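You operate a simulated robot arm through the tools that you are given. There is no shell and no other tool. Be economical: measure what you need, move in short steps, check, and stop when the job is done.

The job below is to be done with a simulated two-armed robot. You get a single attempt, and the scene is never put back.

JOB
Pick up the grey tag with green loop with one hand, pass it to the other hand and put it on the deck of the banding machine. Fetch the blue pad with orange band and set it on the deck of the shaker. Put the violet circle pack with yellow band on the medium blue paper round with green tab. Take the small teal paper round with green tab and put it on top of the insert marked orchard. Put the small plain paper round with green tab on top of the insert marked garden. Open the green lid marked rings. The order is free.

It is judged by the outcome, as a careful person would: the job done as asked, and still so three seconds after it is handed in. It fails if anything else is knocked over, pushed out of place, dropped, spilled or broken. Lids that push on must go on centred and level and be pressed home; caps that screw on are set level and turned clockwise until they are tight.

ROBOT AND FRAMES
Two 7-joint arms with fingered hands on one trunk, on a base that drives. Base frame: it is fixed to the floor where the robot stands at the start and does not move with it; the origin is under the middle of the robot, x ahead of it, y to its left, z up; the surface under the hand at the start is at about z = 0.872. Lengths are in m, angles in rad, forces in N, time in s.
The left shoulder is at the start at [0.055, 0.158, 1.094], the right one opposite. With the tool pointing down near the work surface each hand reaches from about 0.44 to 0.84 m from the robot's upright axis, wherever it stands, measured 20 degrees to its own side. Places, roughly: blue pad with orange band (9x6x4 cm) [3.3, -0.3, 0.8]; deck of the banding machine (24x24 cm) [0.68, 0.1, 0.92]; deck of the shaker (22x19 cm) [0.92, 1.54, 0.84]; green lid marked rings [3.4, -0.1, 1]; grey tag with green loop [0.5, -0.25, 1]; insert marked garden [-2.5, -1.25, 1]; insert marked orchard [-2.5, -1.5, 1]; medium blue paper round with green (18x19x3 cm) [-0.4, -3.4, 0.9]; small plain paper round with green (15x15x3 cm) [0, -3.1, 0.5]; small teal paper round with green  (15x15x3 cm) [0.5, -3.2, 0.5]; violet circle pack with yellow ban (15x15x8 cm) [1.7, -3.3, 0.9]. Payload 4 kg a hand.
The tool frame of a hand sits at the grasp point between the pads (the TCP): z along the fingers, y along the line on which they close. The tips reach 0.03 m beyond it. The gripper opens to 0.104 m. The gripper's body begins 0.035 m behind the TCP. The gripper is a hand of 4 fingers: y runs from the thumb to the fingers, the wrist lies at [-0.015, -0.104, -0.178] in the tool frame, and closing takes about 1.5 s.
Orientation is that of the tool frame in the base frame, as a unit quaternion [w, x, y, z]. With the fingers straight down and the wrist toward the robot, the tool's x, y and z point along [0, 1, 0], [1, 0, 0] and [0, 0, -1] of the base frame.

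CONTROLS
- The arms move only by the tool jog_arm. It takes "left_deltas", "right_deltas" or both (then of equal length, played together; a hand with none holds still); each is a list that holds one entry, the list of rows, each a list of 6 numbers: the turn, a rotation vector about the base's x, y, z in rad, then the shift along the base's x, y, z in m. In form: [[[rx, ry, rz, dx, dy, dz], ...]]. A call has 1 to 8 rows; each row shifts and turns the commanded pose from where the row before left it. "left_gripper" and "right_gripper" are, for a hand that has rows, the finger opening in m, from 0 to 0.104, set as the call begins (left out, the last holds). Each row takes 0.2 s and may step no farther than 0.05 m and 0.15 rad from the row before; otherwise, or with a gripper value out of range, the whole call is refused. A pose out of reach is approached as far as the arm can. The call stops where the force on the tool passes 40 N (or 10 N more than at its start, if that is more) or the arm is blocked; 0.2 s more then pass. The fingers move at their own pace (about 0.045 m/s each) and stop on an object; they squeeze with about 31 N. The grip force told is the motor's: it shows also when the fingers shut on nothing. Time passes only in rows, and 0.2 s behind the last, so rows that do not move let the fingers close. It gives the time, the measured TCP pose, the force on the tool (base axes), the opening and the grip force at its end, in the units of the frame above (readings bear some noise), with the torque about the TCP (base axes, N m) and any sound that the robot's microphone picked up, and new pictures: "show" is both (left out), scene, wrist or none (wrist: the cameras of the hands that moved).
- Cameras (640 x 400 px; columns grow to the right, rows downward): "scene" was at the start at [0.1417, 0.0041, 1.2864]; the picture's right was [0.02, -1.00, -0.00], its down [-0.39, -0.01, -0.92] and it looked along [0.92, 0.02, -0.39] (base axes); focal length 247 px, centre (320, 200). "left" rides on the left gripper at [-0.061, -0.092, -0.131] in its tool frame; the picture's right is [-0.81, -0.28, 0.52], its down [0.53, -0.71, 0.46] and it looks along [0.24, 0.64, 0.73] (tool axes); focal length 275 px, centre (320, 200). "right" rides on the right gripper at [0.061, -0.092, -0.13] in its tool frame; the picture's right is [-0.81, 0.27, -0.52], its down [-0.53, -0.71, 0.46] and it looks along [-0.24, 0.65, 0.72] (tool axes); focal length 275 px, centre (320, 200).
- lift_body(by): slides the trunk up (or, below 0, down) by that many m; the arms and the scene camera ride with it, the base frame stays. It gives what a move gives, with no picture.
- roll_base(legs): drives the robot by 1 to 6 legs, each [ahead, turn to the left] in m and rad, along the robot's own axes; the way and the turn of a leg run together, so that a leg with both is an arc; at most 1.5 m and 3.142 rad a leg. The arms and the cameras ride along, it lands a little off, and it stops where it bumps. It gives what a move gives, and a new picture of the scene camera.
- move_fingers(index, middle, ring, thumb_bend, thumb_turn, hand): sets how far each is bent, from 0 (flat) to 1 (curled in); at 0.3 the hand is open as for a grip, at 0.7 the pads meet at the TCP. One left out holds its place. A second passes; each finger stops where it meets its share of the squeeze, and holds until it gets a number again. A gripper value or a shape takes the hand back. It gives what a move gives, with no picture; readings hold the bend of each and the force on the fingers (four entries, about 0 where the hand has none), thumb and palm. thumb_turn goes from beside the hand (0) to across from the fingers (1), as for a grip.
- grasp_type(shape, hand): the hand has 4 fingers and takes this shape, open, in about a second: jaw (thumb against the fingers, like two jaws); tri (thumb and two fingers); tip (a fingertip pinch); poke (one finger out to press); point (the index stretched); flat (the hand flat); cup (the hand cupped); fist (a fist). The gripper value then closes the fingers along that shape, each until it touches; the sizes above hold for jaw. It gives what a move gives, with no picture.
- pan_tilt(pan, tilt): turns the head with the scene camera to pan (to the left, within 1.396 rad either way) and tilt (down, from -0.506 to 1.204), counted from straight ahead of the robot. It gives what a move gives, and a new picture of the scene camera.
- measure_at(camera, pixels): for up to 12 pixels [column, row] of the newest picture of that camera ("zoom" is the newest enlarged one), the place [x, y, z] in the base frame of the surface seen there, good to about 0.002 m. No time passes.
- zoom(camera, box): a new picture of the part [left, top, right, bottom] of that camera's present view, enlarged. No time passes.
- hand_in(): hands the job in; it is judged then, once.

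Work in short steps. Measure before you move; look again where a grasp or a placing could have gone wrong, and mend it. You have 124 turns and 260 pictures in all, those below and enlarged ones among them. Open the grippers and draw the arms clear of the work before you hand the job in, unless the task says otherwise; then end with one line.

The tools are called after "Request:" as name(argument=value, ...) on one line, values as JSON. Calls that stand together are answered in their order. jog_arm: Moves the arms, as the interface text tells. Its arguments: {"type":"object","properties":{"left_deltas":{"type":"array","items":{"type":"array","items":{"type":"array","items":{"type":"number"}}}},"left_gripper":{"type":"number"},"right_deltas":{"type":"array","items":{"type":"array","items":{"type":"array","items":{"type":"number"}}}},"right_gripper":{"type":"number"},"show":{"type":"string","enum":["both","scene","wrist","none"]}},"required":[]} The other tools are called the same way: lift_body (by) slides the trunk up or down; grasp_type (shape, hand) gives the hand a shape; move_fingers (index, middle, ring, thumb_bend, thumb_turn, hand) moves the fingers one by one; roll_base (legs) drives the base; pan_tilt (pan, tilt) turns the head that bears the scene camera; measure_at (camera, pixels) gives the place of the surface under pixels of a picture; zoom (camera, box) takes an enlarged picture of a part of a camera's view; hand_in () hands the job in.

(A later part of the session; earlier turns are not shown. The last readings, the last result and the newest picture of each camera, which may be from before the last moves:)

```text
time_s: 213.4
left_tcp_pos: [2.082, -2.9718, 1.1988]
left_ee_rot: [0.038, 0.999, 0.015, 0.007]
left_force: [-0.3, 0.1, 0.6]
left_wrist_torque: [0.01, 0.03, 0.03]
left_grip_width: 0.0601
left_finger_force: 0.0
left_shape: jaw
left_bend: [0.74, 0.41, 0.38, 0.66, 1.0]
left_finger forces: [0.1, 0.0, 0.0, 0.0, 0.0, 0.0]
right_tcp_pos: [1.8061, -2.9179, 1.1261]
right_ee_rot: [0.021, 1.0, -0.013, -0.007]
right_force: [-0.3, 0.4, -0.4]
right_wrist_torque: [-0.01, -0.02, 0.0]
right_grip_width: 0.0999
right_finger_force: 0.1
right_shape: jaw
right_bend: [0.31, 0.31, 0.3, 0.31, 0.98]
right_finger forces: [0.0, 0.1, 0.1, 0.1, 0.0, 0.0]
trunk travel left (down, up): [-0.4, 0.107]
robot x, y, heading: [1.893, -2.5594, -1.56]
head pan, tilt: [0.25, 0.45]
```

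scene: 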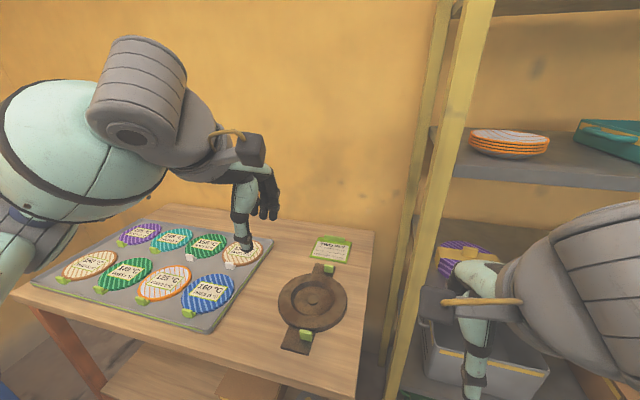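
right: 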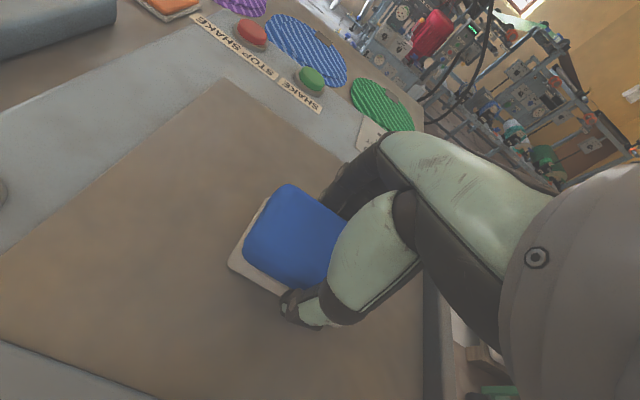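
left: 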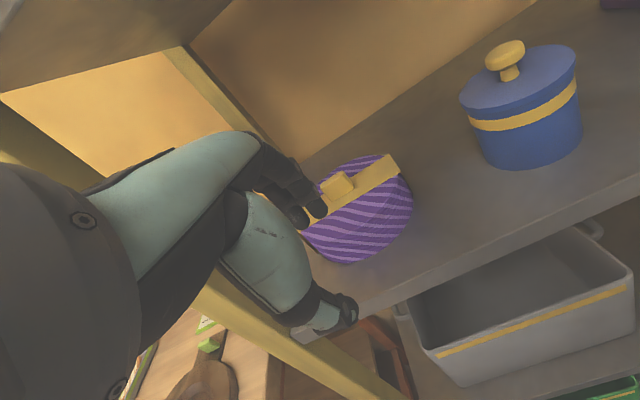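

I'm now at (1.893, -2.56). I advance 8 cm and bring the right hand to x≈1.675, pitched forward, at z≈1.04 just outside the shelf.

Request:
roll_base(legs=[[0.08, 0]])

Request:
jog_arm(right_deltas=[[[0, 0, 0, -0.033, 0, 0], [0, 0, 0, -0.033, 0, 0], [0, 0, 0, -0.033, 0, 0], [0, 0, 0, -0.033, 0, 0], [-0.135, 0, 0, 0, -0.01, -0.03], [-0.135, 0, 0, 0, -0.01, -0.03], [0, 0, 0, 0, -0.02, -0.025], [0, 0, 0, 0, 0, 0]]], right_gripper=0.06)

Request:
pan_tilt(pan=-0.3, tilt=0.45)

```text
time_s: 214.5
left_tcp_pos: [2.0862, -3.0232, 1.208]
left_ee_rot: [0.053, 0.998, 0.016, 0.008]
left_force: [-0.5, -0.3, 0.8]
left_wrist_torque: [0.04, 0.02, 0.0]
left_grip_width: 0.0602
left_finger_force: 0.1
left_shape: jaw
left_bend: [0.74, 0.41, 0.38, 0.66, 1.0]
left_finger forces: [0.0, 0.0, 0.0, 0.0, 0.0, 0.0]
right_tcp_pos: [1.8078, -2.972, 1.1343]
right_ee_rot: [0.033, 0.999, -0.016, -0.005]
right_force: [0.6, -0.6, -0.8]
right_wrist_torque: [-0.03, 0.02, -0.01]
right_grip_width: 0.1004
right_finger_force: 0.1
right_shape: jaw
right_bend: [0.31, 0.31, 0.3, 0.31, 0.98]
right_finger forces: [0.0, 0.1, 0.0, 0.0, 0.1, 0.0]
trunk travel left (down, up): [-0.4, 0.107]
robot x, y, heading: [1.8916, -2.6395, -1.557]
head pan, tilt: [0.25, 0.45]
```

scene: 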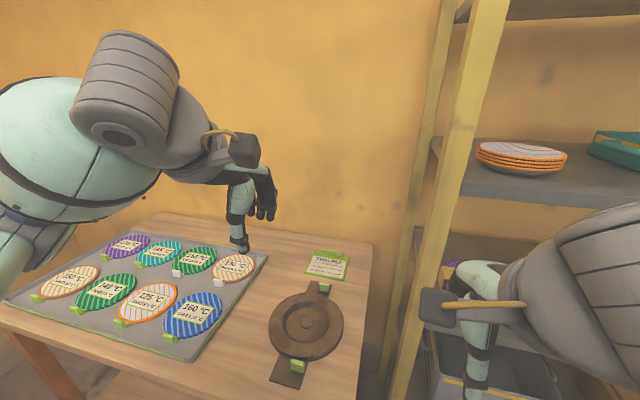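

```text
time_s: 216.3
left_tcp_pos: [2.0832, -3.0305, 1.2039]
left_ee_rot: [0.051, 0.999, 0.011, 0.003]
left_force: [0.0, 0.3, 0.7]
left_wrist_torque: [-0.03, 0.04, 0.02]
left_grip_width: 0.0601
left_finger_force: 0.0
left_shape: jaw
left_bend: [0.74, 0.41, 0.38, 0.66, 1.0]
left_finger forces: [0.0, 0.0, 0.0, 0.0, 0.0, 0.0]
right_tcp_pos: [1.7017, -3.1149, 1.0916]
right_ee_rot: [0.165, 0.986, -0.017, -0.003]
right_force: [-0.3, 0.3, 1.0]
right_wrist_torque: [0.04, 0.0, 0.01]
right_grip_width: 0.0605
right_finger_force: 0.0
right_shape: jaw
right_bend: [0.74, 0.41, 0.38, 0.66, 1.0]
right_finger forces: [0.0, 0.1, 0.1, 0.0, 0.0, 0.1]
right hand out of reach, approached as far as the arm can: row 1, 2, 3, 4, 5, 6
trunk travel left (down, up): [-0.4, 0.107]
robot x, y, heading: [1.889, -2.6388, -1.562]
head pan, tilt: [0.25, 0.45]
```

scene: 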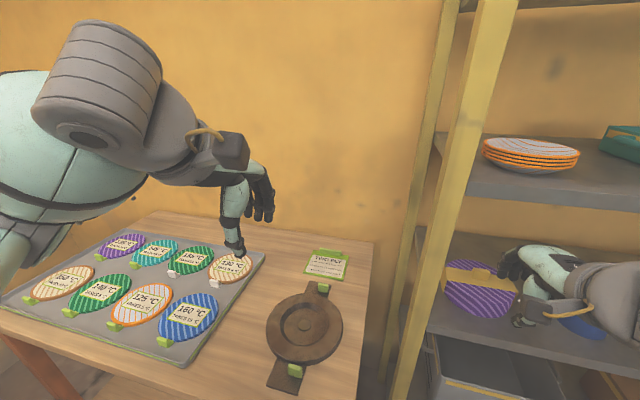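
right: 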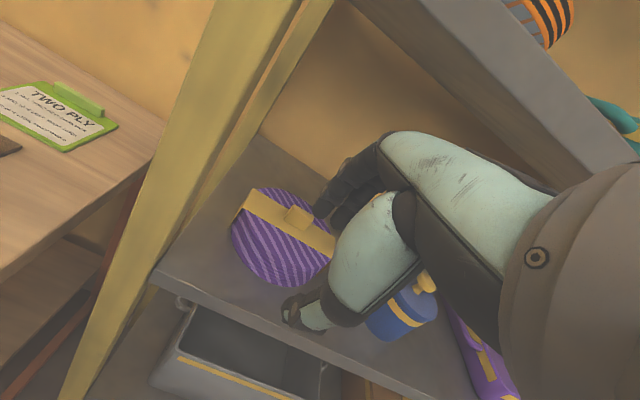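

```text
time_s: 217.3
left_tcp_pos: [2.0828, -3.0311, 1.2056]
left_ee_rot: [0.051, 0.999, 0.012, 0.003]
left_force: [0.2, -0.2, -0.9]
left_wrist_torque: [0.0, 0.01, -0.03]
left_grip_width: 0.0597
left_finger_force: 0.2
left_shape: jaw
left_bend: [0.74, 0.41, 0.38, 0.66, 1.0]
left_finger forces: [0.0, 0.0, 0.1, 0.1, 0.0, 0.0]
right_tcp_pos: [1.6997, -3.1168, 1.0914]
right_ee_rot: [0.164, 0.986, -0.017, -0.003]
right_force: [0.2, 0.2, 0.1]
right_wrist_torque: [0.03, 0.0, 0.01]
right_grip_width: 0.0602
right_finger_force: 0.1
right_shape: jaw
right_bend: [0.74, 0.41, 0.38, 0.66, 1.0]
right_finger forces: [0.0, 0.0, 0.0, 0.0, 0.0, 0.0]
trunk travel left (down, up): [-0.4, 0.107]
robot x, y, heading: [1.8912, -2.6385, -1.556]
head pan, tilt: [-0.3, 0.45]
```

scene: 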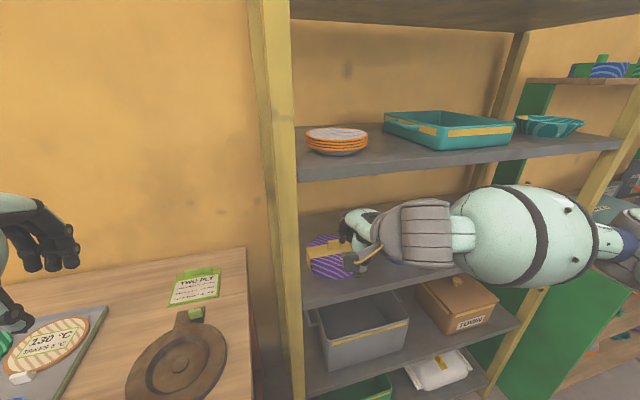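

The right hand clears the post and upper board. I lower to z≈1.03 and advance over the block, fingers open 8 cm.

Request:
jog_arm(right_deltas=[[[0, 0, 0, -0.013, -0.01, -0.02], [0, 0, 0, -0.012, -0.02, -0.02], [0, 0, 0, 0, -0.03, -0.015], [0, 0, 0, 0, -0.03, 0], [0, 0, 0, 0, -0.03, 0], [0, 0, 0, 0, -0.03, 0], [0, 0, 0, 0, 0, 0]]], right_gripper=0.08)

Request:
zoom(camera="right", box=[180, 140, 400, 340])

Request:
zoom(camera="scene", box=[280, 120, 480, 300])

```text
time_s: 218.9
left_tcp_pos: [2.0833, -3.0313, 1.2054]
left_ee_rot: [0.052, 0.999, 0.012, 0.003]
left_force: [-0.6, -0.5, -0.1]
left_wrist_torque: [-0.01, 0.03, 0.0]
left_grip_width: 0.06
left_finger_force: 0.0
left_shape: jaw
left_bend: [0.74, 0.41, 0.38, 0.66, 1.0]
left_finger forces: [0.0, 0.0, 0.0, 0.1, 0.0, 0.0]
right_tcp_pos: [1.6744, -3.2658, 1.037]
right_ee_rot: [0.164, 0.986, -0.017, -0.003]
right_force: [0.2, 0.2, 1.1]
right_wrist_torque: [-0.01, -0.01, 0.03]
right_grip_width: 0.0798
right_finger_force: 0.0
right_shape: jaw
right_bend: [0.27, 0.35, 0.32, 0.53, 0.99]
right_finger forces: [0.1, 0.0, 0.1, 0.0, 0.1, 0.0]
trunk travel left (down, up): [-0.4, 0.107]
robot x, y, heading: [1.8908, -2.6385, -1.56]
head pan, tilt: [-0.3, 0.45]
```

scene: 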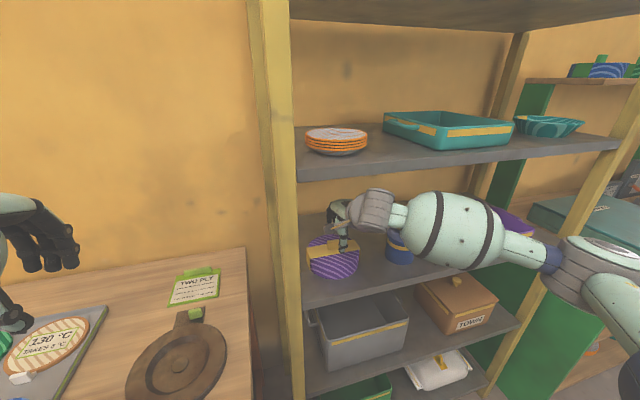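
right: 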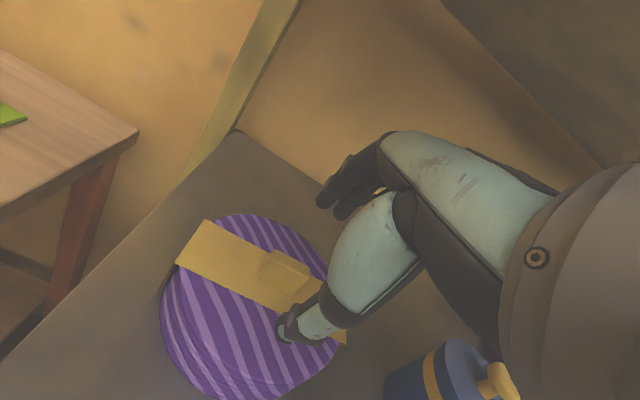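

```text
2.00 times, centred on (290, 240) of right
```

zoom: 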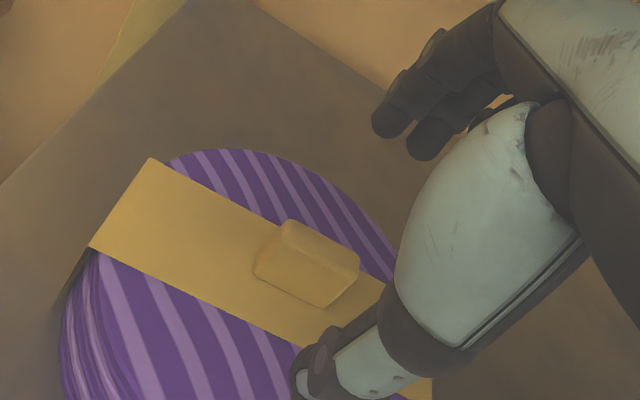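

```text
2.22 times, centred on (380, 210) of scene
```

zoom: 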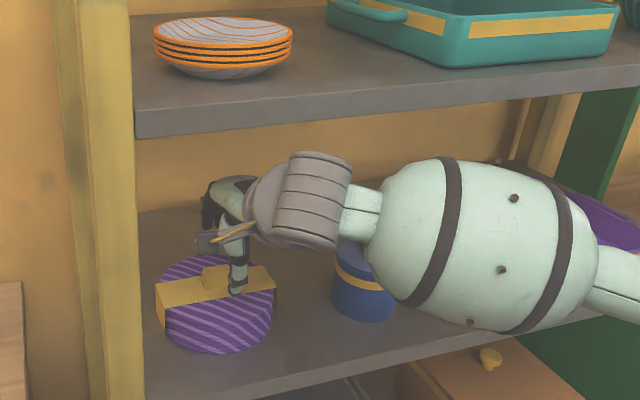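

I measure the block's faces from the right camera for the exact pinch position.

Request:
measure_at(camera="zoom", pixels=[[230, 275]])

Request:
measure_at(camera="right", pixels=[[268, 262], [280, 255], [305, 270], [290, 285], [275, 275], [295, 268], [260, 272], [288, 338], [325, 200], [345, 212]])

```text
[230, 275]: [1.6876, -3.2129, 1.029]
```

```text
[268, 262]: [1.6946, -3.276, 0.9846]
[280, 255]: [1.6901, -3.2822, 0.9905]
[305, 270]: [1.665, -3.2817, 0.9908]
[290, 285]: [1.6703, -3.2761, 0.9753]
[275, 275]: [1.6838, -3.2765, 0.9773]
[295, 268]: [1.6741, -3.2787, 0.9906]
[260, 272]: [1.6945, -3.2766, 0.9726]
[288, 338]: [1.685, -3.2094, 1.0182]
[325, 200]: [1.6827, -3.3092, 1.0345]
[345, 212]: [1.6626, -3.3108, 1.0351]
```

The block is centred at (1.677, -3.282); the fingers' midpoint is ~2 cm short. I shift, lower 4 cm and close.

Request:
jog_arm(right_deltas=[[[0, 0, 0, 0.002, -0.02, 0], [0, 0, 0, 0, 0, -0.015], [0, 0, 0, 0, 0, -0.015], [0, 0, 0, 0, 0, -0.01], [0, 0, 0, 0, 0, 0]]], show="wrist")

Request:
jog_arm(right_deltas=[[[0, 0, 0, 0, 0, 0], [0, 0, 0, 0, 0, 0], [0, 0, 0, 0, 0, 0], [0, 0, 0, 0, 0, 0], [0, 0, 0, 0, 0, 0], [0, 0, 0, 0, 0, 0], [0, 0, 0, 0, 0, 0]]], right_gripper=0.0)

Request:
zoom(camera="right", box=[180, 140, 400, 340])

```text
time_s: 220.1
left_tcp_pos: [2.0796, -3.0198, 1.209]
left_ee_rot: [0.059, 0.998, 0.004, -0.005]
left_force: [0.7, -0.6, -0.5]
left_wrist_torque: [0.03, -0.03, 0.0]
left_grip_width: 0.06
left_finger_force: 0.0
left_shape: jaw
left_bend: [0.74, 0.42, 0.38, 0.66, 1.0]
left_finger forces: [0.0, 0.0, 0.0, 0.1, 0.0, 0.1]
right_tcp_pos: [1.676, -3.2766, 1.0115]
right_ee_rot: [0.176, 0.984, -0.017, 0.0]
right_force: [0.0, -0.2, -0.1]
right_wrist_torque: [0.01, 0.02, -0.04]
right_grip_width: 0.0798
right_finger_force: 0.1
right_shape: jaw
right_bend: [0.27, 0.35, 0.32, 0.53, 0.99]
right_finger forces: [0.0, 0.0, 0.1, 0.0, 0.1, 0.0]
trunk travel left (down, up): [-0.4, 0.107]
robot x, y, heading: [1.8941, -2.638, -1.557]
head pan, tilt: [-0.3, 0.45]
stopped in row 5 (right hand): the force on the tool passed its limit at 42 N (the readings are from after the stop); the commanded pose is now the measured one
```

right: 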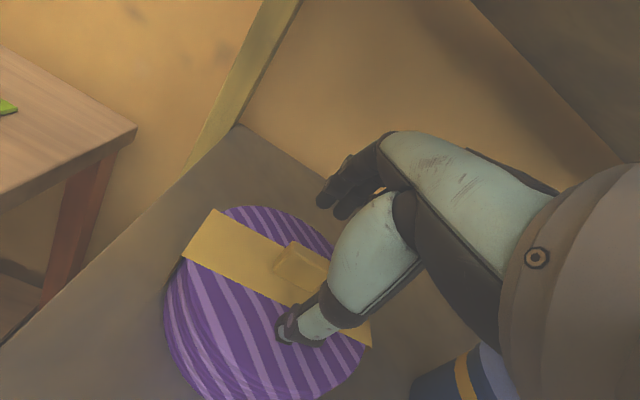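

```text
time_s: 221.7
left_tcp_pos: [2.08, -3.0175, 1.2097]
left_ee_rot: [0.06, 0.998, 0.005, -0.006]
left_force: [0.2, 0.8, 0.5]
left_wrist_torque: [0.02, 0.0, -0.03]
left_grip_width: 0.0597
left_finger_force: 0.0
left_shape: jaw
left_bend: [0.74, 0.42, 0.38, 0.66, 1.0]
left_finger forces: [0.0, 0.0, 0.0, 0.1, 0.1, 0.0]
right_tcp_pos: [1.6765, -3.2757, 1.0145]
right_ee_rot: [0.179, 0.984, -0.017, 0.0]
right_force: [-0.2, -0.2, 9.9]
right_wrist_torque: [-0.16, 0.08, -0.08]
right_grip_width: 0.0046
right_finger_force: 30.9
right_shape: jaw
right_bend: [0.71, 0.65, 0.7, 0.74, 1.0]
right_finger forces: [16.3, 17.1, 0.0, 0.0, 33.0, 0.1]
trunk travel left (down, up): [-0.4, 0.107]
robot x, y, heading: [1.8916, -2.6374, -1.561]
head pan, tilt: [-0.3, 0.45]
```

scene: 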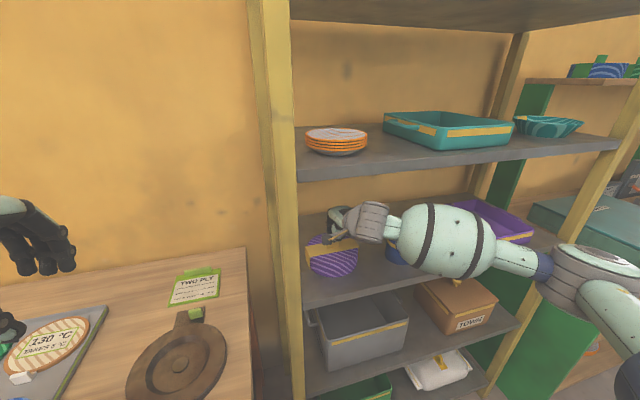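
right: 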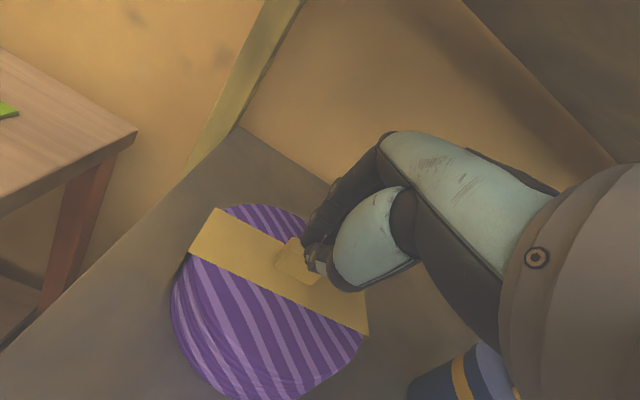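

```text
2.00 times, centred on (290, 240) of right
```

zoom: 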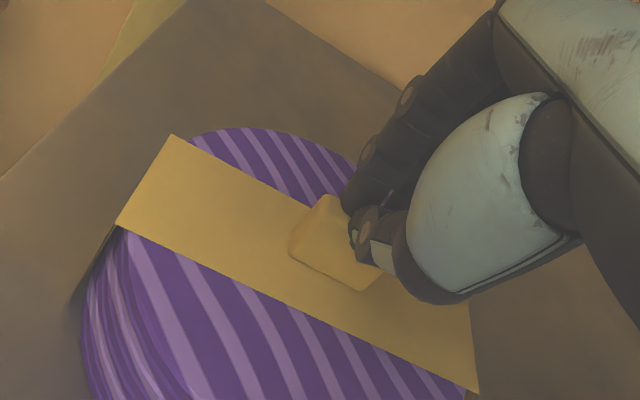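

The thumb touched the pack's top before the fingers were deep enough; only the block's tip is pinched. I reopen, rise, and reduce the pitch so both sides go down evenly.

Request:
jog_arm(right_deltas=[[[0, 0, 0, 0, 0, 0], [0, 0, 0, 0, 0, 0], [0, 0, 0, 0, 0, 0], [0, 0, 0, 0, 0, 0.015], [0.1, 0, 0, 0.008, 0, 0.015], [0.1, 0, 0, 0, 0, 0], [0, 0, 0, 0, 0, 0]]], right_gripper=0.06)

Request:
zoom(camera="right", box=[180, 140, 400, 340])

Request:
zoom(camera="scene", box=[280, 120, 480, 300])

```text
time_s: 223.3
left_tcp_pos: [2.0788, -3.0095, 1.2135]
left_ee_rot: [0.063, 0.998, 0.006, -0.003]
left_force: [0.4, 0.1, 0.2]
left_wrist_torque: [0.03, -0.01, 0.03]
left_grip_width: 0.0599
left_finger_force: 0.1
left_shape: jaw
left_bend: [0.74, 0.42, 0.38, 0.66, 1.0]
left_finger forces: [0.0, 0.1, 0.0, 0.1, 0.1, 0.0]
right_tcp_pos: [1.6862, -3.2622, 1.0326]
right_ee_rot: [0.071, 0.997, -0.011, -0.006]
right_force: [-0.5, 0.4, -0.3]
right_wrist_torque: [0.02, -0.03, -0.02]
right_grip_width: 0.06
right_finger_force: 0.0
right_shape: jaw
right_bend: [0.74, 0.41, 0.38, 0.66, 1.0]
right_finger forces: [0.0, 0.0, 0.1, 0.0, 0.0, 0.0]
trunk travel left (down, up): [-0.4, 0.107]
robot x, y, heading: [1.8927, -2.6393, -1.562]
head pan, tilt: [-0.3, 0.45]
```

scene: 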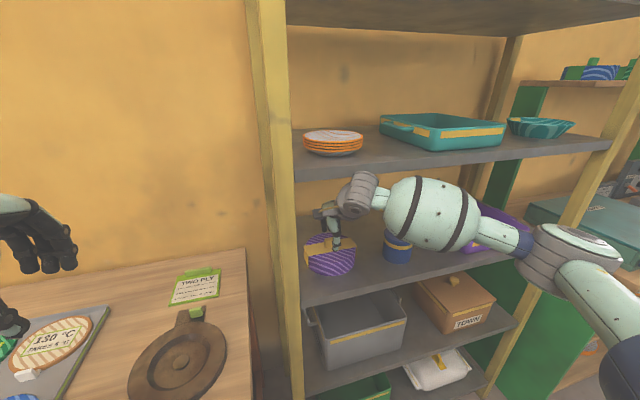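
right: 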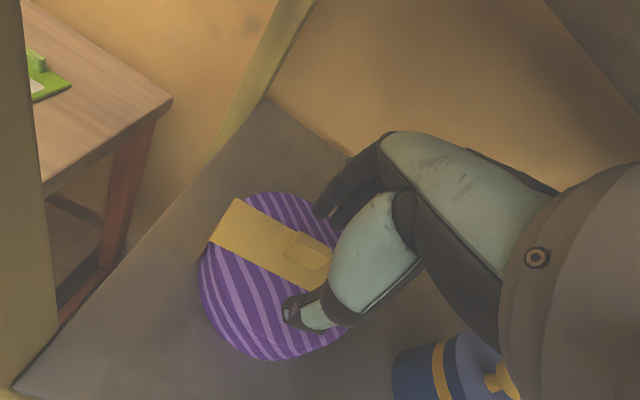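

```text
2.00 times, centred on (290, 240) of right
```

zoom: 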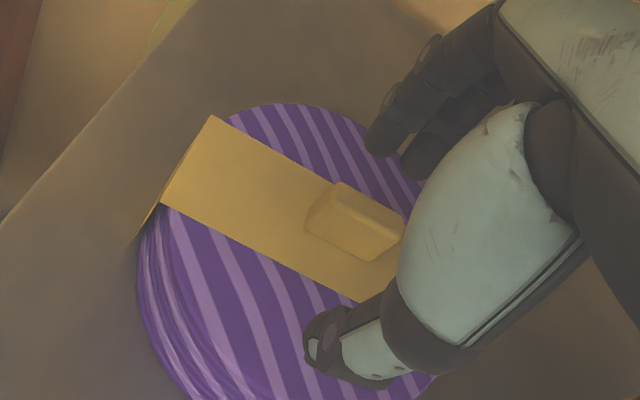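

```text
2.22 times, centred on (380, 210) of scene
```

zoom: 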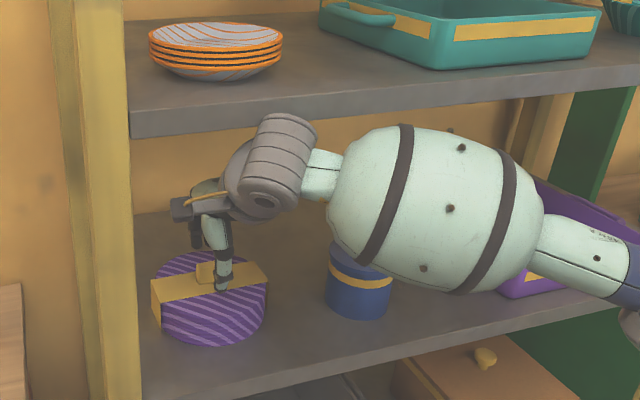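

Now the pitch is only 8° and the pose clears the board. I measure thumb tip, fingertips and block again.

Request:
measure_at(camera="right", pixels=[[298, 236], [327, 252], [288, 252], [313, 268], [305, 248], [289, 308], [320, 215], [325, 205], [338, 215], [300, 318]])

```text
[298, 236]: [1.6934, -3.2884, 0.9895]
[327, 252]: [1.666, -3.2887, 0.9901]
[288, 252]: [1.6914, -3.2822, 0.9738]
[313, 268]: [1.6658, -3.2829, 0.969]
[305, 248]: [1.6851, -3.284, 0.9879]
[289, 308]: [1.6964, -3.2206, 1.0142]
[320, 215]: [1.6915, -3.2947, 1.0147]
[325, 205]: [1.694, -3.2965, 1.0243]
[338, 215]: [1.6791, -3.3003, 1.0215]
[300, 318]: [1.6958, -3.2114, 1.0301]
```

Block centre is (1.678, -3.286). I shift by (-0.014, -0.026) and lower 3.3 cm in small steps.

Request:
jog_arm(right_deltas=[[[0, 0, 0, -0.014, -0.026, 0], [0, 0, 0, 0, 0, -0.012], [0, 0, 0, 0, 0, -0.012], [0, 0, 0, 0, 0, -0.008], [0, 0, 0, 0, 0, 0]]], show="wrist")

Request:
measure_at(camera="right", pixels=[[289, 308], [320, 215]])

Request:
zoom(camera="right", box=[180, 140, 400, 340])

```text
time_s: 224.5
left_tcp_pos: [2.0835, -3.0386, 1.2029]
left_ee_rot: [0.049, 0.999, 0.007, -0.003]
left_force: [0.3, 0.6, -0.3]
left_wrist_torque: [-0.02, 0.0, -0.02]
left_grip_width: 0.0599
left_finger_force: 0.1
left_shape: jaw
left_bend: [0.74, 0.41, 0.38, 0.66, 1.0]
left_finger forces: [0.0, 0.0, 0.0, 0.0, 0.1, 0.1]
right_tcp_pos: [1.6733, -3.3186, 1.0016]
right_ee_rot: [0.069, 0.997, -0.018, -0.002]
right_force: [0.7, 0.3, -1.2]
right_wrist_torque: [-0.04, -0.02, 0.01]
right_grip_width: 0.0599
right_finger_force: 0.0
right_shape: jaw
right_bend: [0.74, 0.41, 0.38, 0.66, 1.0]
right_finger forces: [0.0, 0.0, 0.1, 0.0, 0.0, 0.0]
trunk travel left (down, up): [-0.4, 0.107]
robot x, y, heading: [1.8923, -2.6381, -1.559]
head pan, tilt: [-0.3, 0.45]
```

right: 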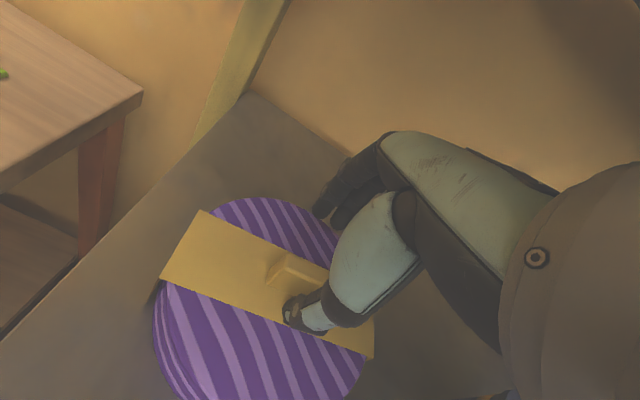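

```text
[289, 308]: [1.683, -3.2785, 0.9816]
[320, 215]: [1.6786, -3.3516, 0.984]
```

```text
2.00 times, centred on (290, 240) of right
```

zoom: 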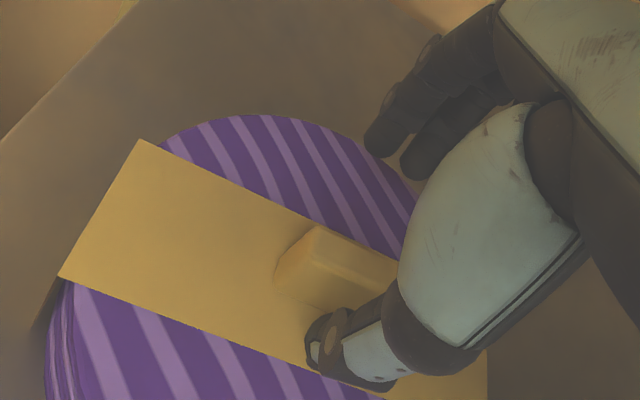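

The thumb is just in front of the block and fingers well behind. I back off 1.5 cm to centre, lower 3 mm more, and close.

Request:
jog_arm(right_deltas=[[[0, 0, 0, 0.002, 0.015, -0.003], [0, 0, 0, 0, 0, 0], [0, 0, 0, 0, 0, 0], [0, 0, 0, 0, 0, 0], [0, 0, 0, 0, 0, 0], [0, 0, 0, 0, 0, 0], [0, 0, 0, 0, 0, 0]]], right_gripper=0.0, show="wrist")

Request:
zoom(camera="right", box=[180, 140, 400, 340])

```text
time_s: 226.1
left_tcp_pos: [2.0799, -3.0187, 1.2099]
left_ee_rot: [0.06, 0.998, 0.004, -0.005]
left_force: [0.1, 0.2, 1.0]
left_wrist_torque: [0.03, 0.0, 0.01]
left_grip_width: 0.0599
left_finger_force: 0.0
left_shape: jaw
left_bend: [0.74, 0.41, 0.38, 0.66, 1.0]
left_finger forces: [0.0, 0.1, 0.0, 0.1, 0.0, 0.0]
right_tcp_pos: [1.6733, -3.2872, 1.0076]
right_ee_rot: [0.079, 0.997, -0.017, -0.002]
right_force: [0.7, 0.0, -0.9]
right_wrist_torque: [0.02, -0.04, 0.03]
right_grip_width: 0.0174
right_finger_force: 31.6
right_shape: jaw
right_bend: [0.74, 0.54, 0.57, 0.75, 1.0]
right_finger forces: [16.1, 7.4, 0.0, 0.0, 23.3, 0.0]
trunk travel left (down, up): [-0.4, 0.107]
robot x, y, heading: [1.8946, -2.6366, -1.555]
head pan, tilt: [-0.3, 0.45]
```

right: 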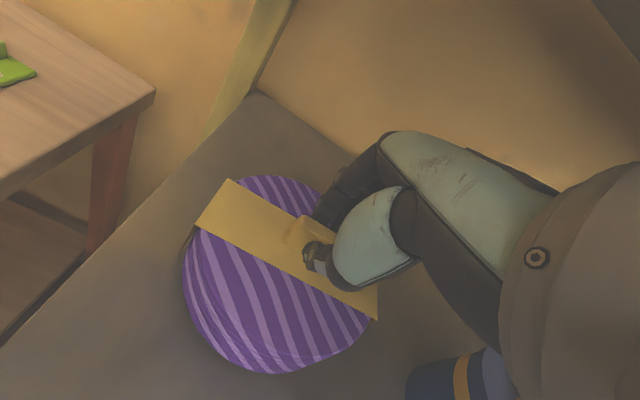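

```text
2.00 times, centred on (290, 240) of right
```

zoom: 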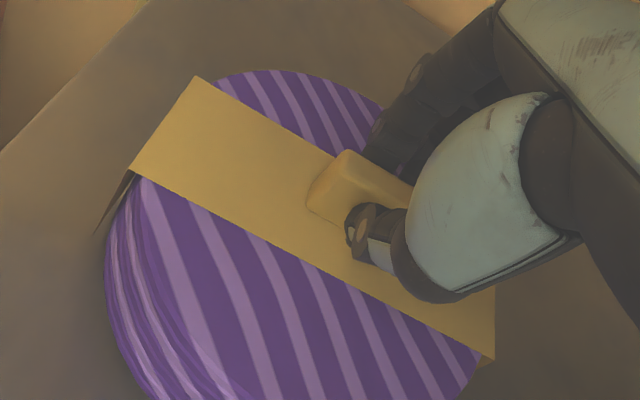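

The block is pinched (width 1.7 cm). I lift 3 cm and check the pack comes along level.

Request:
jog_arm(right_deltas=[[[0, 0, 0, 0, 0, 0.01], [0, 0, 0, 0, 0, 0.01], [0, 0, 0, 0, 0, 0.01], [0, 0, 0, 0, 0, 0]]])

Request:
zoom(camera="scene", box=[280, 120, 480, 300])

```text
time_s: 227.1
left_tcp_pos: [2.0764, -3.0197, 1.2102]
left_ee_rot: [0.058, 0.998, 0.005, -0.003]
left_force: [0.2, 0.0, -0.5]
left_wrist_torque: [-0.01, 0.03, -0.04]
left_grip_width: 0.0597
left_finger_force: 0.1
left_shape: jaw
left_bend: [0.74, 0.41, 0.38, 0.66, 1.0]
left_finger forces: [0.1, 0.0, 0.0, 0.0, 0.1, 0.0]
right_tcp_pos: [1.6724, -3.2803, 1.0132]
right_ee_rot: [0.059, 0.998, -0.013, -0.01]
right_force: [-0.3, -0.4, -1.3]
right_wrist_torque: [0.03, 0.02, 0.01]
right_grip_width: 0.0177
right_finger_force: 31.1
right_shape: jaw
right_bend: [0.74, 0.54, 0.57, 0.75, 1.0]
right_finger forces: [16.0, 7.4, 0.1, 0.0, 23.5, 0.0]
trunk travel left (down, up): [-0.4, 0.107]
robot x, y, heading: [1.8924, -2.6367, -1.556]
head pan, tilt: [-0.3, 0.45]
```

scene: 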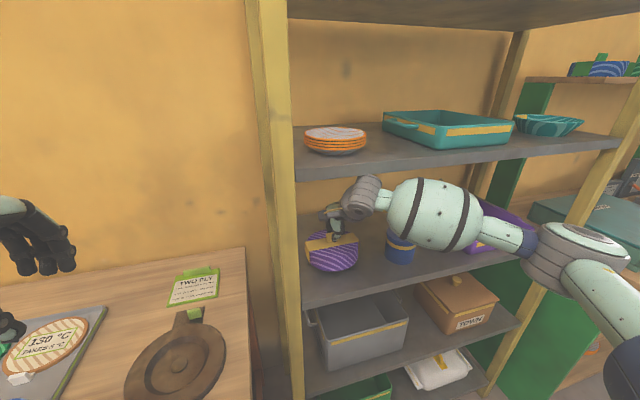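
right: 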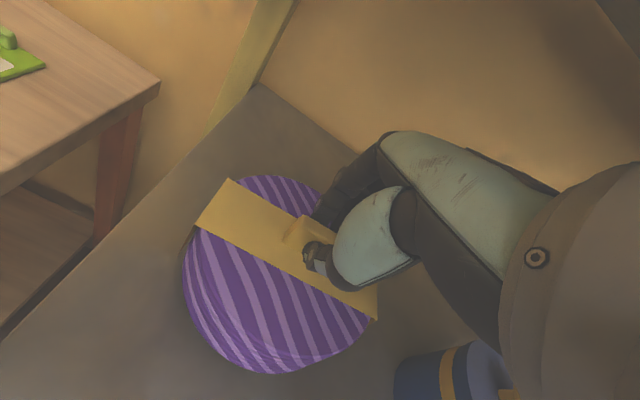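

```text
2.22 times, centred on (380, 210) of scene
```

zoom: 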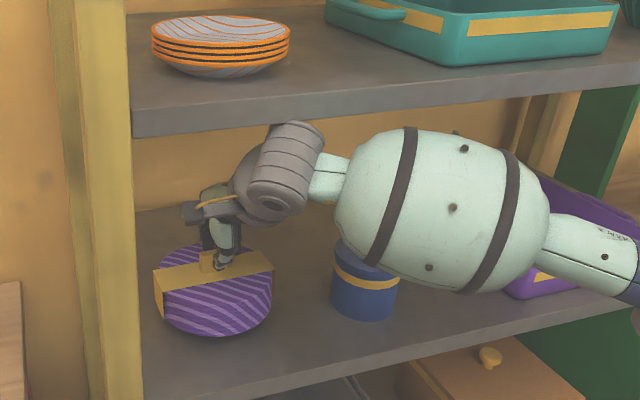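

The hand rose only ~6 mm, perhaps the wrist is against the upper board's edge. I measure whether the pack is off the shelf.

Request:
measure_at(camera="scene", pixels=[[322, 245], [333, 262], [333, 270], [345, 268], [309, 255], [355, 245], [330, 276], [340, 290], [362, 180], [380, 170], [350, 185]])

```text
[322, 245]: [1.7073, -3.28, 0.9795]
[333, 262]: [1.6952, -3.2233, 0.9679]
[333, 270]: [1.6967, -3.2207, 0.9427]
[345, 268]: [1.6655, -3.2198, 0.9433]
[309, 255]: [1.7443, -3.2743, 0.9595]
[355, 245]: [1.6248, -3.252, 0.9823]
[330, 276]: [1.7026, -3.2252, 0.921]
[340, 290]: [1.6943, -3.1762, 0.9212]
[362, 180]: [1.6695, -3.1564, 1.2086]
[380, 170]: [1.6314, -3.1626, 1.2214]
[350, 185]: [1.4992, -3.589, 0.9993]
```

The pack is off the shelf by 1–1.5 cm. I pull it straight out toward the robot, away from the upper board, then raise.

Request:
jog_arm(right_deltas=[[[0, 0, 0, 0, 0.02, 0.002], [0, 0, 0, 0, 0.03, 0.005], [0, 0, 0, 0, 0.03, 0.01], [0, 0, 0, 0, 0.03, 0.01], [0, 0, 0, 0, 0.03, 0.01], [0, 0, 0, -0.01, 0.02, 0.01]]])

```text
time_s: 228.5
left_tcp_pos: [2.0789, -3.0163, 1.2109]
left_ee_rot: [0.061, 0.998, 0.006, -0.003]
left_force: [-0.3, 0.8, -0.1]
left_wrist_torque: [0.0, 0.0, 0.03]
left_grip_width: 0.0598
left_finger_force: 0.0
left_shape: jaw
left_bend: [0.74, 0.41, 0.38, 0.66, 1.0]
left_finger forces: [0.1, 0.0, 0.1, 0.0, 0.0, 0.0]
right_tcp_pos: [1.6623, -3.1231, 1.086]
right_ee_rot: [0.079, 0.997, -0.017, -0.003]
right_force: [0.5, 0.2, -1.8]
right_wrist_torque: [0.0, 0.0, -0.01]
right_grip_width: 0.0176
right_finger_force: 30.8
right_shape: jaw
right_bend: [0.74, 0.54, 0.57, 0.75, 1.0]
right_finger forces: [16.1, 7.4, 0.0, 0.0, 23.5, 0.1]
trunk travel left (down, up): [-0.4, 0.107]
robot x, y, heading: [1.893, -2.6395, -1.558]
head pan, tilt: [-0.3, 0.45]
```

scene: 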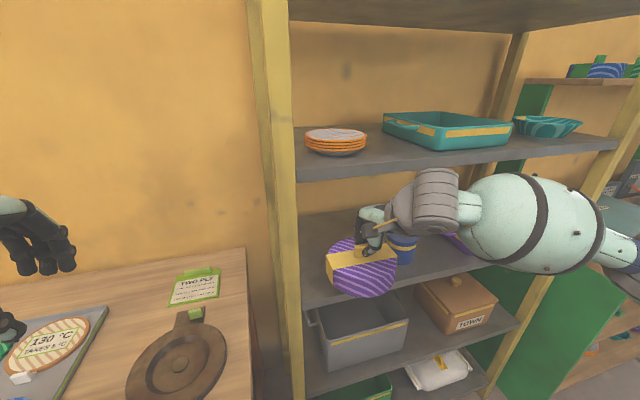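
right: 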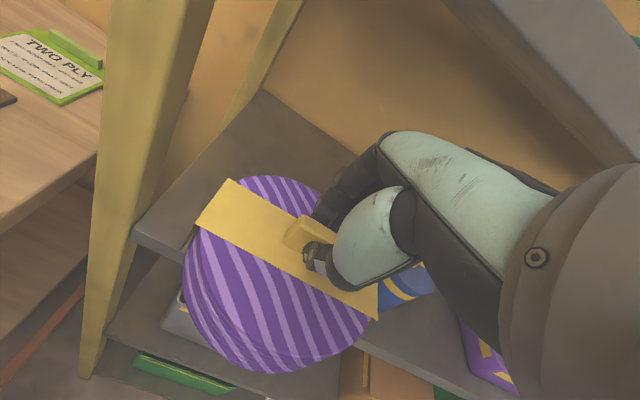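

The pack is out, held level. I back away, then drive west to the blue round's shelf and turn to face it.

Request:
roll_base(legs=[[-0.35, 0], [0, -1.571], [1.05, 0], [1.0, 0], [0, 1.571]])

Request:
pan_tilt(pan=0.0, tilt=0.5)

```text
time_s: 250.1
left_tcp_pos: [0.0437, -2.7433, 1.2091]
left_ee_rot: [0.057, 0.998, 0.009, 0.003]
left_force: [-0.1, 0.0, -0.6]
left_wrist_torque: [0.03, 0.04, 0.01]
left_grip_width: 0.0599
left_finger_force: 0.2
left_shape: jaw
left_bend: [0.74, 0.41, 0.38, 0.66, 1.0]
left_finger forces: [0.0, 0.0, 0.1, 0.0, 0.1, 0.0]
right_tcp_pos: [-0.3763, -2.8486, 1.0848]
right_ee_rot: [0.078, 0.997, -0.02, -0.002]
right_force: [0.2, 0.6, -1.8]
right_wrist_torque: [0.03, 0.02, -0.02]
right_grip_width: 0.0176
right_finger_force: 30.8
right_shape: jaw
right_bend: [0.74, 0.54, 0.57, 0.75, 1.0]
right_finger forces: [16.0, 7.2, 0.0, 0.0, 23.1, 0.1]
trunk travel left (down, up): [-0.4, 0.107]
robot x, y, heading: [-0.1555, -2.3654, -1.567]
head pan, tilt: [-0.3, 0.45]
```

scene: 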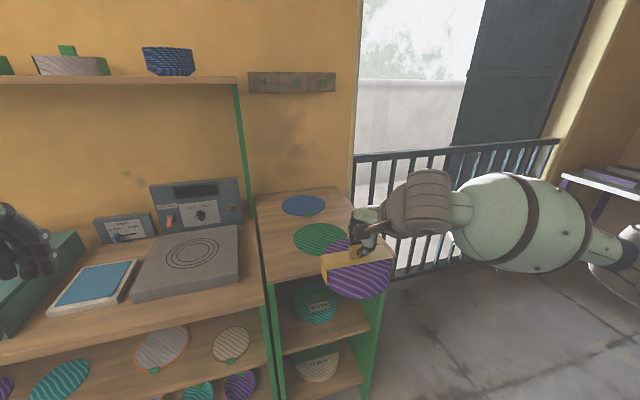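

```text
time_s: 250.8
left_tcp_pos: [0.0448, -2.7289, 1.2135]
left_ee_rot: [0.064, 0.998, 0.008, 0.003]
left_force: [0.0, 0.7, -1.0]
left_wrist_torque: [0.0, -0.01, 0.03]
left_grip_width: 0.0602
left_finger_force: 0.1
left_shape: jaw
left_bend: [0.74, 0.42, 0.38, 0.66, 1.0]
left_finger forces: [0.1, 0.0, 0.0, 0.0, 0.0, 0.1]
right_tcp_pos: [-0.3772, -2.8351, 1.0907]
right_ee_rot: [0.084, 0.996, -0.018, -0.004]
right_force: [-0.2, 0.8, -0.9]
right_wrist_torque: [0.01, -0.04, 0.01]
right_grip_width: 0.0171
right_finger_force: 31.0
right_shape: jaw
right_bend: [0.74, 0.54, 0.57, 0.75, 1.0]
right_finger forces: [16.5, 7.2, 0.1, 0.0, 23.6, 0.0]
trunk travel left (down, up): [-0.4, 0.107]
robot x, y, heading: [-0.1572, -2.3633, -1.566]
head pan, tilt: [0.0, 0.499]
```

scene: 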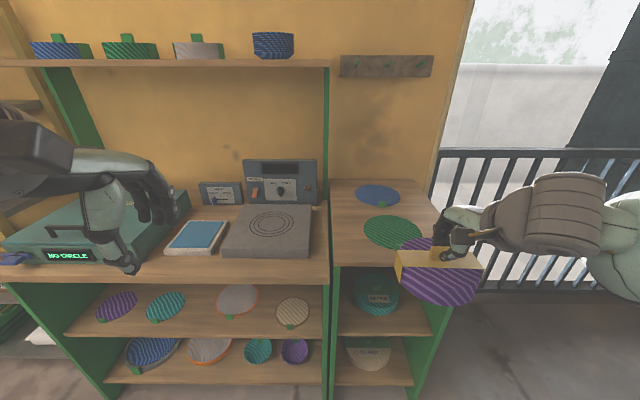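

The blue round is on the right counter at (377,195), behind a green one. I measure them, and the rounds on lower shelves too.

Request:
measure_at(camera="scene", pixels=[[377, 193], [357, 195], [398, 197], [382, 203], [390, 232], [380, 245], [376, 184], [440, 300], [430, 268], [165, 305], [237, 300], [292, 312]])

Request:
zoom(camera="scene", box=[320, 150, 500, 310])

Request:
zoom(camera="scene", box=[80, 270, 340, 400])

Request:
measure_at(camera="zoom", pixels=[[85, 80], [210, 80], [385, 65], [520, 105], [440, 195], [530, 195], [320, 200], [170, 200]])

```text
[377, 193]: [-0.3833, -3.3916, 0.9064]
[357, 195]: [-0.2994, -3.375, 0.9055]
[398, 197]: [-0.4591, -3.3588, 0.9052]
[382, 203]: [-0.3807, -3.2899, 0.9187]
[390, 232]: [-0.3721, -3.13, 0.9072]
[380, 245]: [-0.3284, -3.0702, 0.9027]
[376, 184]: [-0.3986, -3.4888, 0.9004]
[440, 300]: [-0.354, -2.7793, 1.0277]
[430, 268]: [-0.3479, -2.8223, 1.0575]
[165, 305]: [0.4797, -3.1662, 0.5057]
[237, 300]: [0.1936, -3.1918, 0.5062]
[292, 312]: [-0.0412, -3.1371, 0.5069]
```

```text
2.50 times, centred on (410, 230) of scene
```

zoom: 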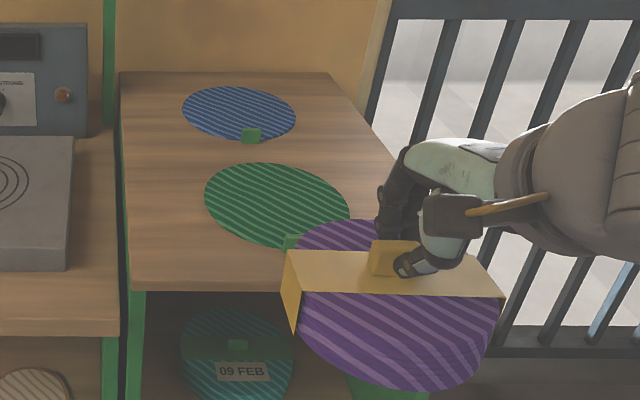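

```text
2.46 times, centred on (210, 335) of scene
```

zoom: 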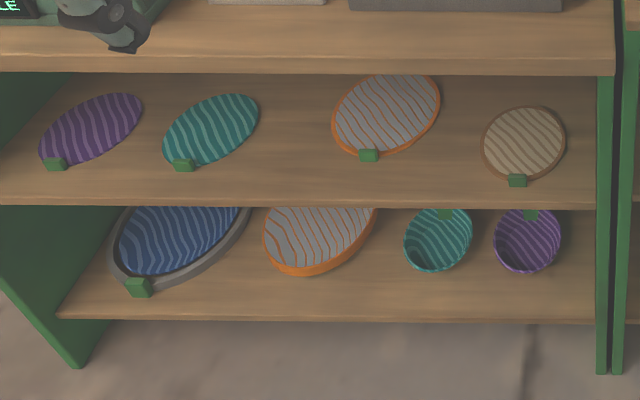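

```text
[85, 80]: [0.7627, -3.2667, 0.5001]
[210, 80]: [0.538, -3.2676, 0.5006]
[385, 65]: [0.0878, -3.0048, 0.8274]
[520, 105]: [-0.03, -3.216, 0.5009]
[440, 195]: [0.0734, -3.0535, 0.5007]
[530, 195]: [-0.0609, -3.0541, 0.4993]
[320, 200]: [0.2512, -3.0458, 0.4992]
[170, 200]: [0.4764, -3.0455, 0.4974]
```

The blue round is centred at about (-0.383, -3.385), top 0.906, tab toward the robot. I drive 0.32 m forward and then carry the pack over it.

Request:
roll_base(legs=[[0.32, 0]])

Request:
measure_at(camera="scene", pixels=[[370, 190], [350, 200]])

Request:
zoom(camera="scene", box=[300, 140, 500, 320])

```text
time_s: 253.1
left_tcp_pos: [0.0449, -3.0516, 1.2118]
left_ee_rot: [0.064, 0.998, 0.008, 0.005]
left_force: [0.3, 0.4, -0.5]
left_wrist_torque: [0.02, 0.01, -0.01]
left_grip_width: 0.0601
left_finger_force: 0.1
left_shape: jaw
left_bend: [0.74, 0.42, 0.38, 0.66, 1.0]
left_finger forces: [0.0, 0.0, 0.0, 0.1, 0.0, 0.0]
right_tcp_pos: [-0.3784, -3.1572, 1.0907]
right_ee_rot: [0.085, 0.996, -0.021, -0.004]
right_force: [0.4, 0.2, -1.0]
right_wrist_torque: [0.04, 0.02, 0.01]
right_grip_width: 0.0171
right_finger_force: 30.5
right_shape: jaw
right_bend: [0.74, 0.54, 0.57, 0.75, 1.0]
right_finger forces: [16.4, 7.2, 0.1, 0.0, 23.6, 0.0]
trunk travel left (down, up): [-0.4, 0.107]
robot x, y, heading: [-0.1529, -2.6891, -1.566]
head pan, tilt: [0.0, 0.499]
```

scene: 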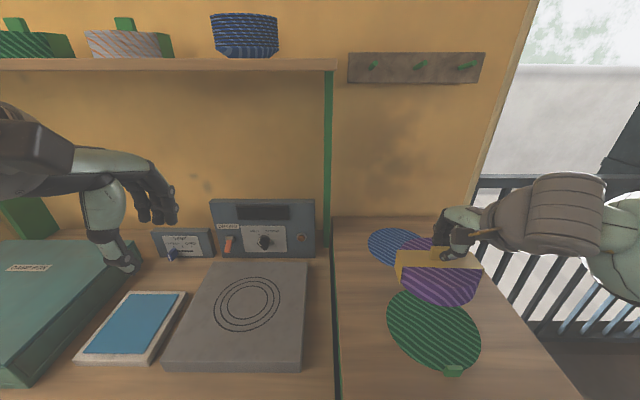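

```text
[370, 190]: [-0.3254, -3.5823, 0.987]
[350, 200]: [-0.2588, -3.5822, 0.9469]
```

```text
2.22 times, centred on (400, 230) of scene
```

zoom: 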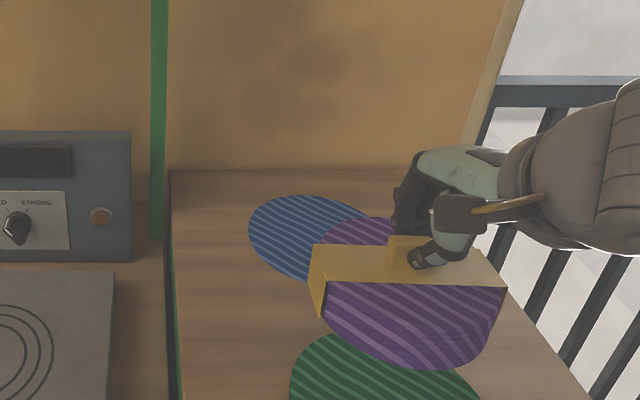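

I move the pack 22 cm further over the blue round and look down with the wrist camera.

Request:
jog_arm(right_deltas=[[[0, 0, 0, -0.001, -0.038, 0], [0, 0, 0, -0.001, -0.038, 0], [0, 0, 0, -0.001, -0.038, 0], [0, 0, 0, -0.001, -0.038, 0], [0, 0, 0, 0, -0.038, 0], [0, 0, 0, 0, -0.036, -0.02], [0, 0, 0, 0, 0, -0.02], [0, 0, 0, 0, 0, 0]]])

Request:
zoom(camera="scene", box=[320, 160, 500, 320])

```text
time_s: 254.9
left_tcp_pos: [0.0437, -3.0387, 1.2166]
left_ee_rot: [0.071, 0.998, 0.004, -0.002]
left_force: [0.6, 0.4, 0.1]
left_wrist_torque: [0.02, -0.01, -0.02]
left_grip_width: 0.0599
left_finger_force: 0.0
left_shape: jaw
left_bend: [0.74, 0.42, 0.38, 0.66, 1.0]
left_finger forces: [0.1, 0.0, 0.1, 0.0, 0.0, 0.0]
right_tcp_pos: [-0.3814, -3.3706, 1.0526]
right_ee_rot: [0.091, 0.996, -0.021, -0.003]
right_force: [0.5, 0.0, -0.4]
right_wrist_torque: [0.02, 0.03, 0.01]
right_grip_width: 0.017
right_finger_force: 30.9
right_shape: jaw
right_bend: [0.74, 0.54, 0.58, 0.75, 1.0]
right_finger forces: [16.7, 7.5, 0.1, 0.0, 24.3, 0.0]
trunk travel left (down, up): [-0.4, 0.107]
robot x, y, heading: [-0.1529, -2.6855, -1.568]
head pan, tilt: [0.0, 0.499]
```

scene: 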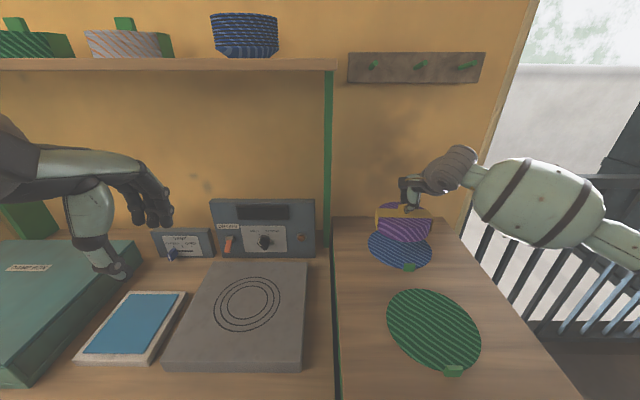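
right: 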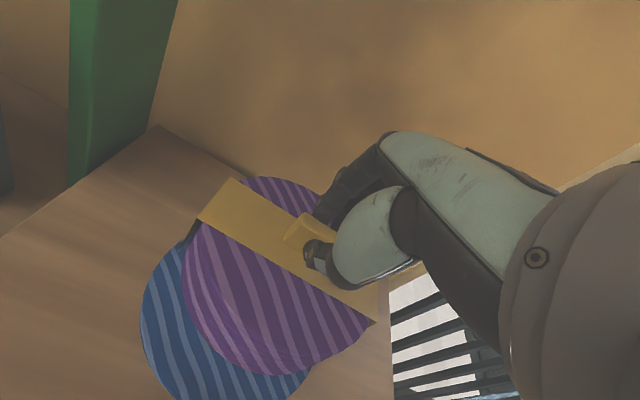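

```text
2.50 times, centred on (410, 240) of scene
```

zoom: 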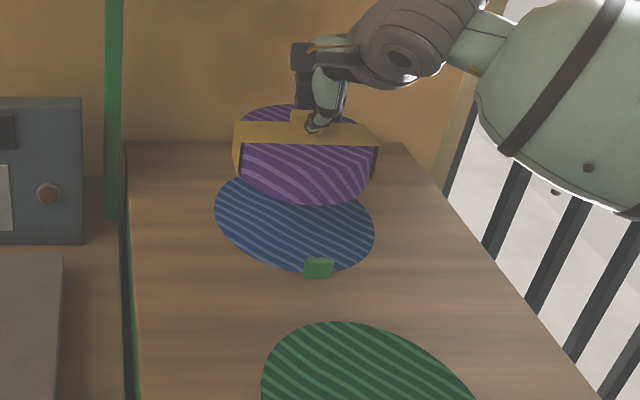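

I measure the blue round's visible rim and the pack's rim to compare centres.

Request:
measure_at(camera="zoom", pixels=[[219, 212], [372, 232], [290, 265], [340, 265], [318, 260], [238, 150], [372, 155], [300, 200], [250, 185], [365, 180], [310, 178]])

Request:
measure_at(camera="right", pixels=[[145, 320], [185, 395], [165, 260], [185, 280], [240, 360], [372, 322], [232, 182], [200, 220], [385, 290], [270, 180]])

```text
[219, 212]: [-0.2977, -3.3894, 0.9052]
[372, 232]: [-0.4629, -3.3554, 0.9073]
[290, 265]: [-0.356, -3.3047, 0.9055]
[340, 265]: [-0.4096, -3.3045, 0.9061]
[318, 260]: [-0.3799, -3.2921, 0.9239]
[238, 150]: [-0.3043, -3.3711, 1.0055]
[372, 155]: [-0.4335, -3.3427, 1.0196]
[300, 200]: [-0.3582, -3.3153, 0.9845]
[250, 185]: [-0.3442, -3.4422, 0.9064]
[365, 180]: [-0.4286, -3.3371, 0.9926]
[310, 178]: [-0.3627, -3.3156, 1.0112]
```

```text
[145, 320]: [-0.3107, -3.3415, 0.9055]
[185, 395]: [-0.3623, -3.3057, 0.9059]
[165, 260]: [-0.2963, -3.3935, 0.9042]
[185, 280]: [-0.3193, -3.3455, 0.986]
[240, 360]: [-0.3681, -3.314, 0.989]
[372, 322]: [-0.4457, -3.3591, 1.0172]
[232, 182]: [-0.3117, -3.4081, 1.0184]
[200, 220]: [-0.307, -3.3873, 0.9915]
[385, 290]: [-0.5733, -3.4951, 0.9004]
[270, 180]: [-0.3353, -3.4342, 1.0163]
```

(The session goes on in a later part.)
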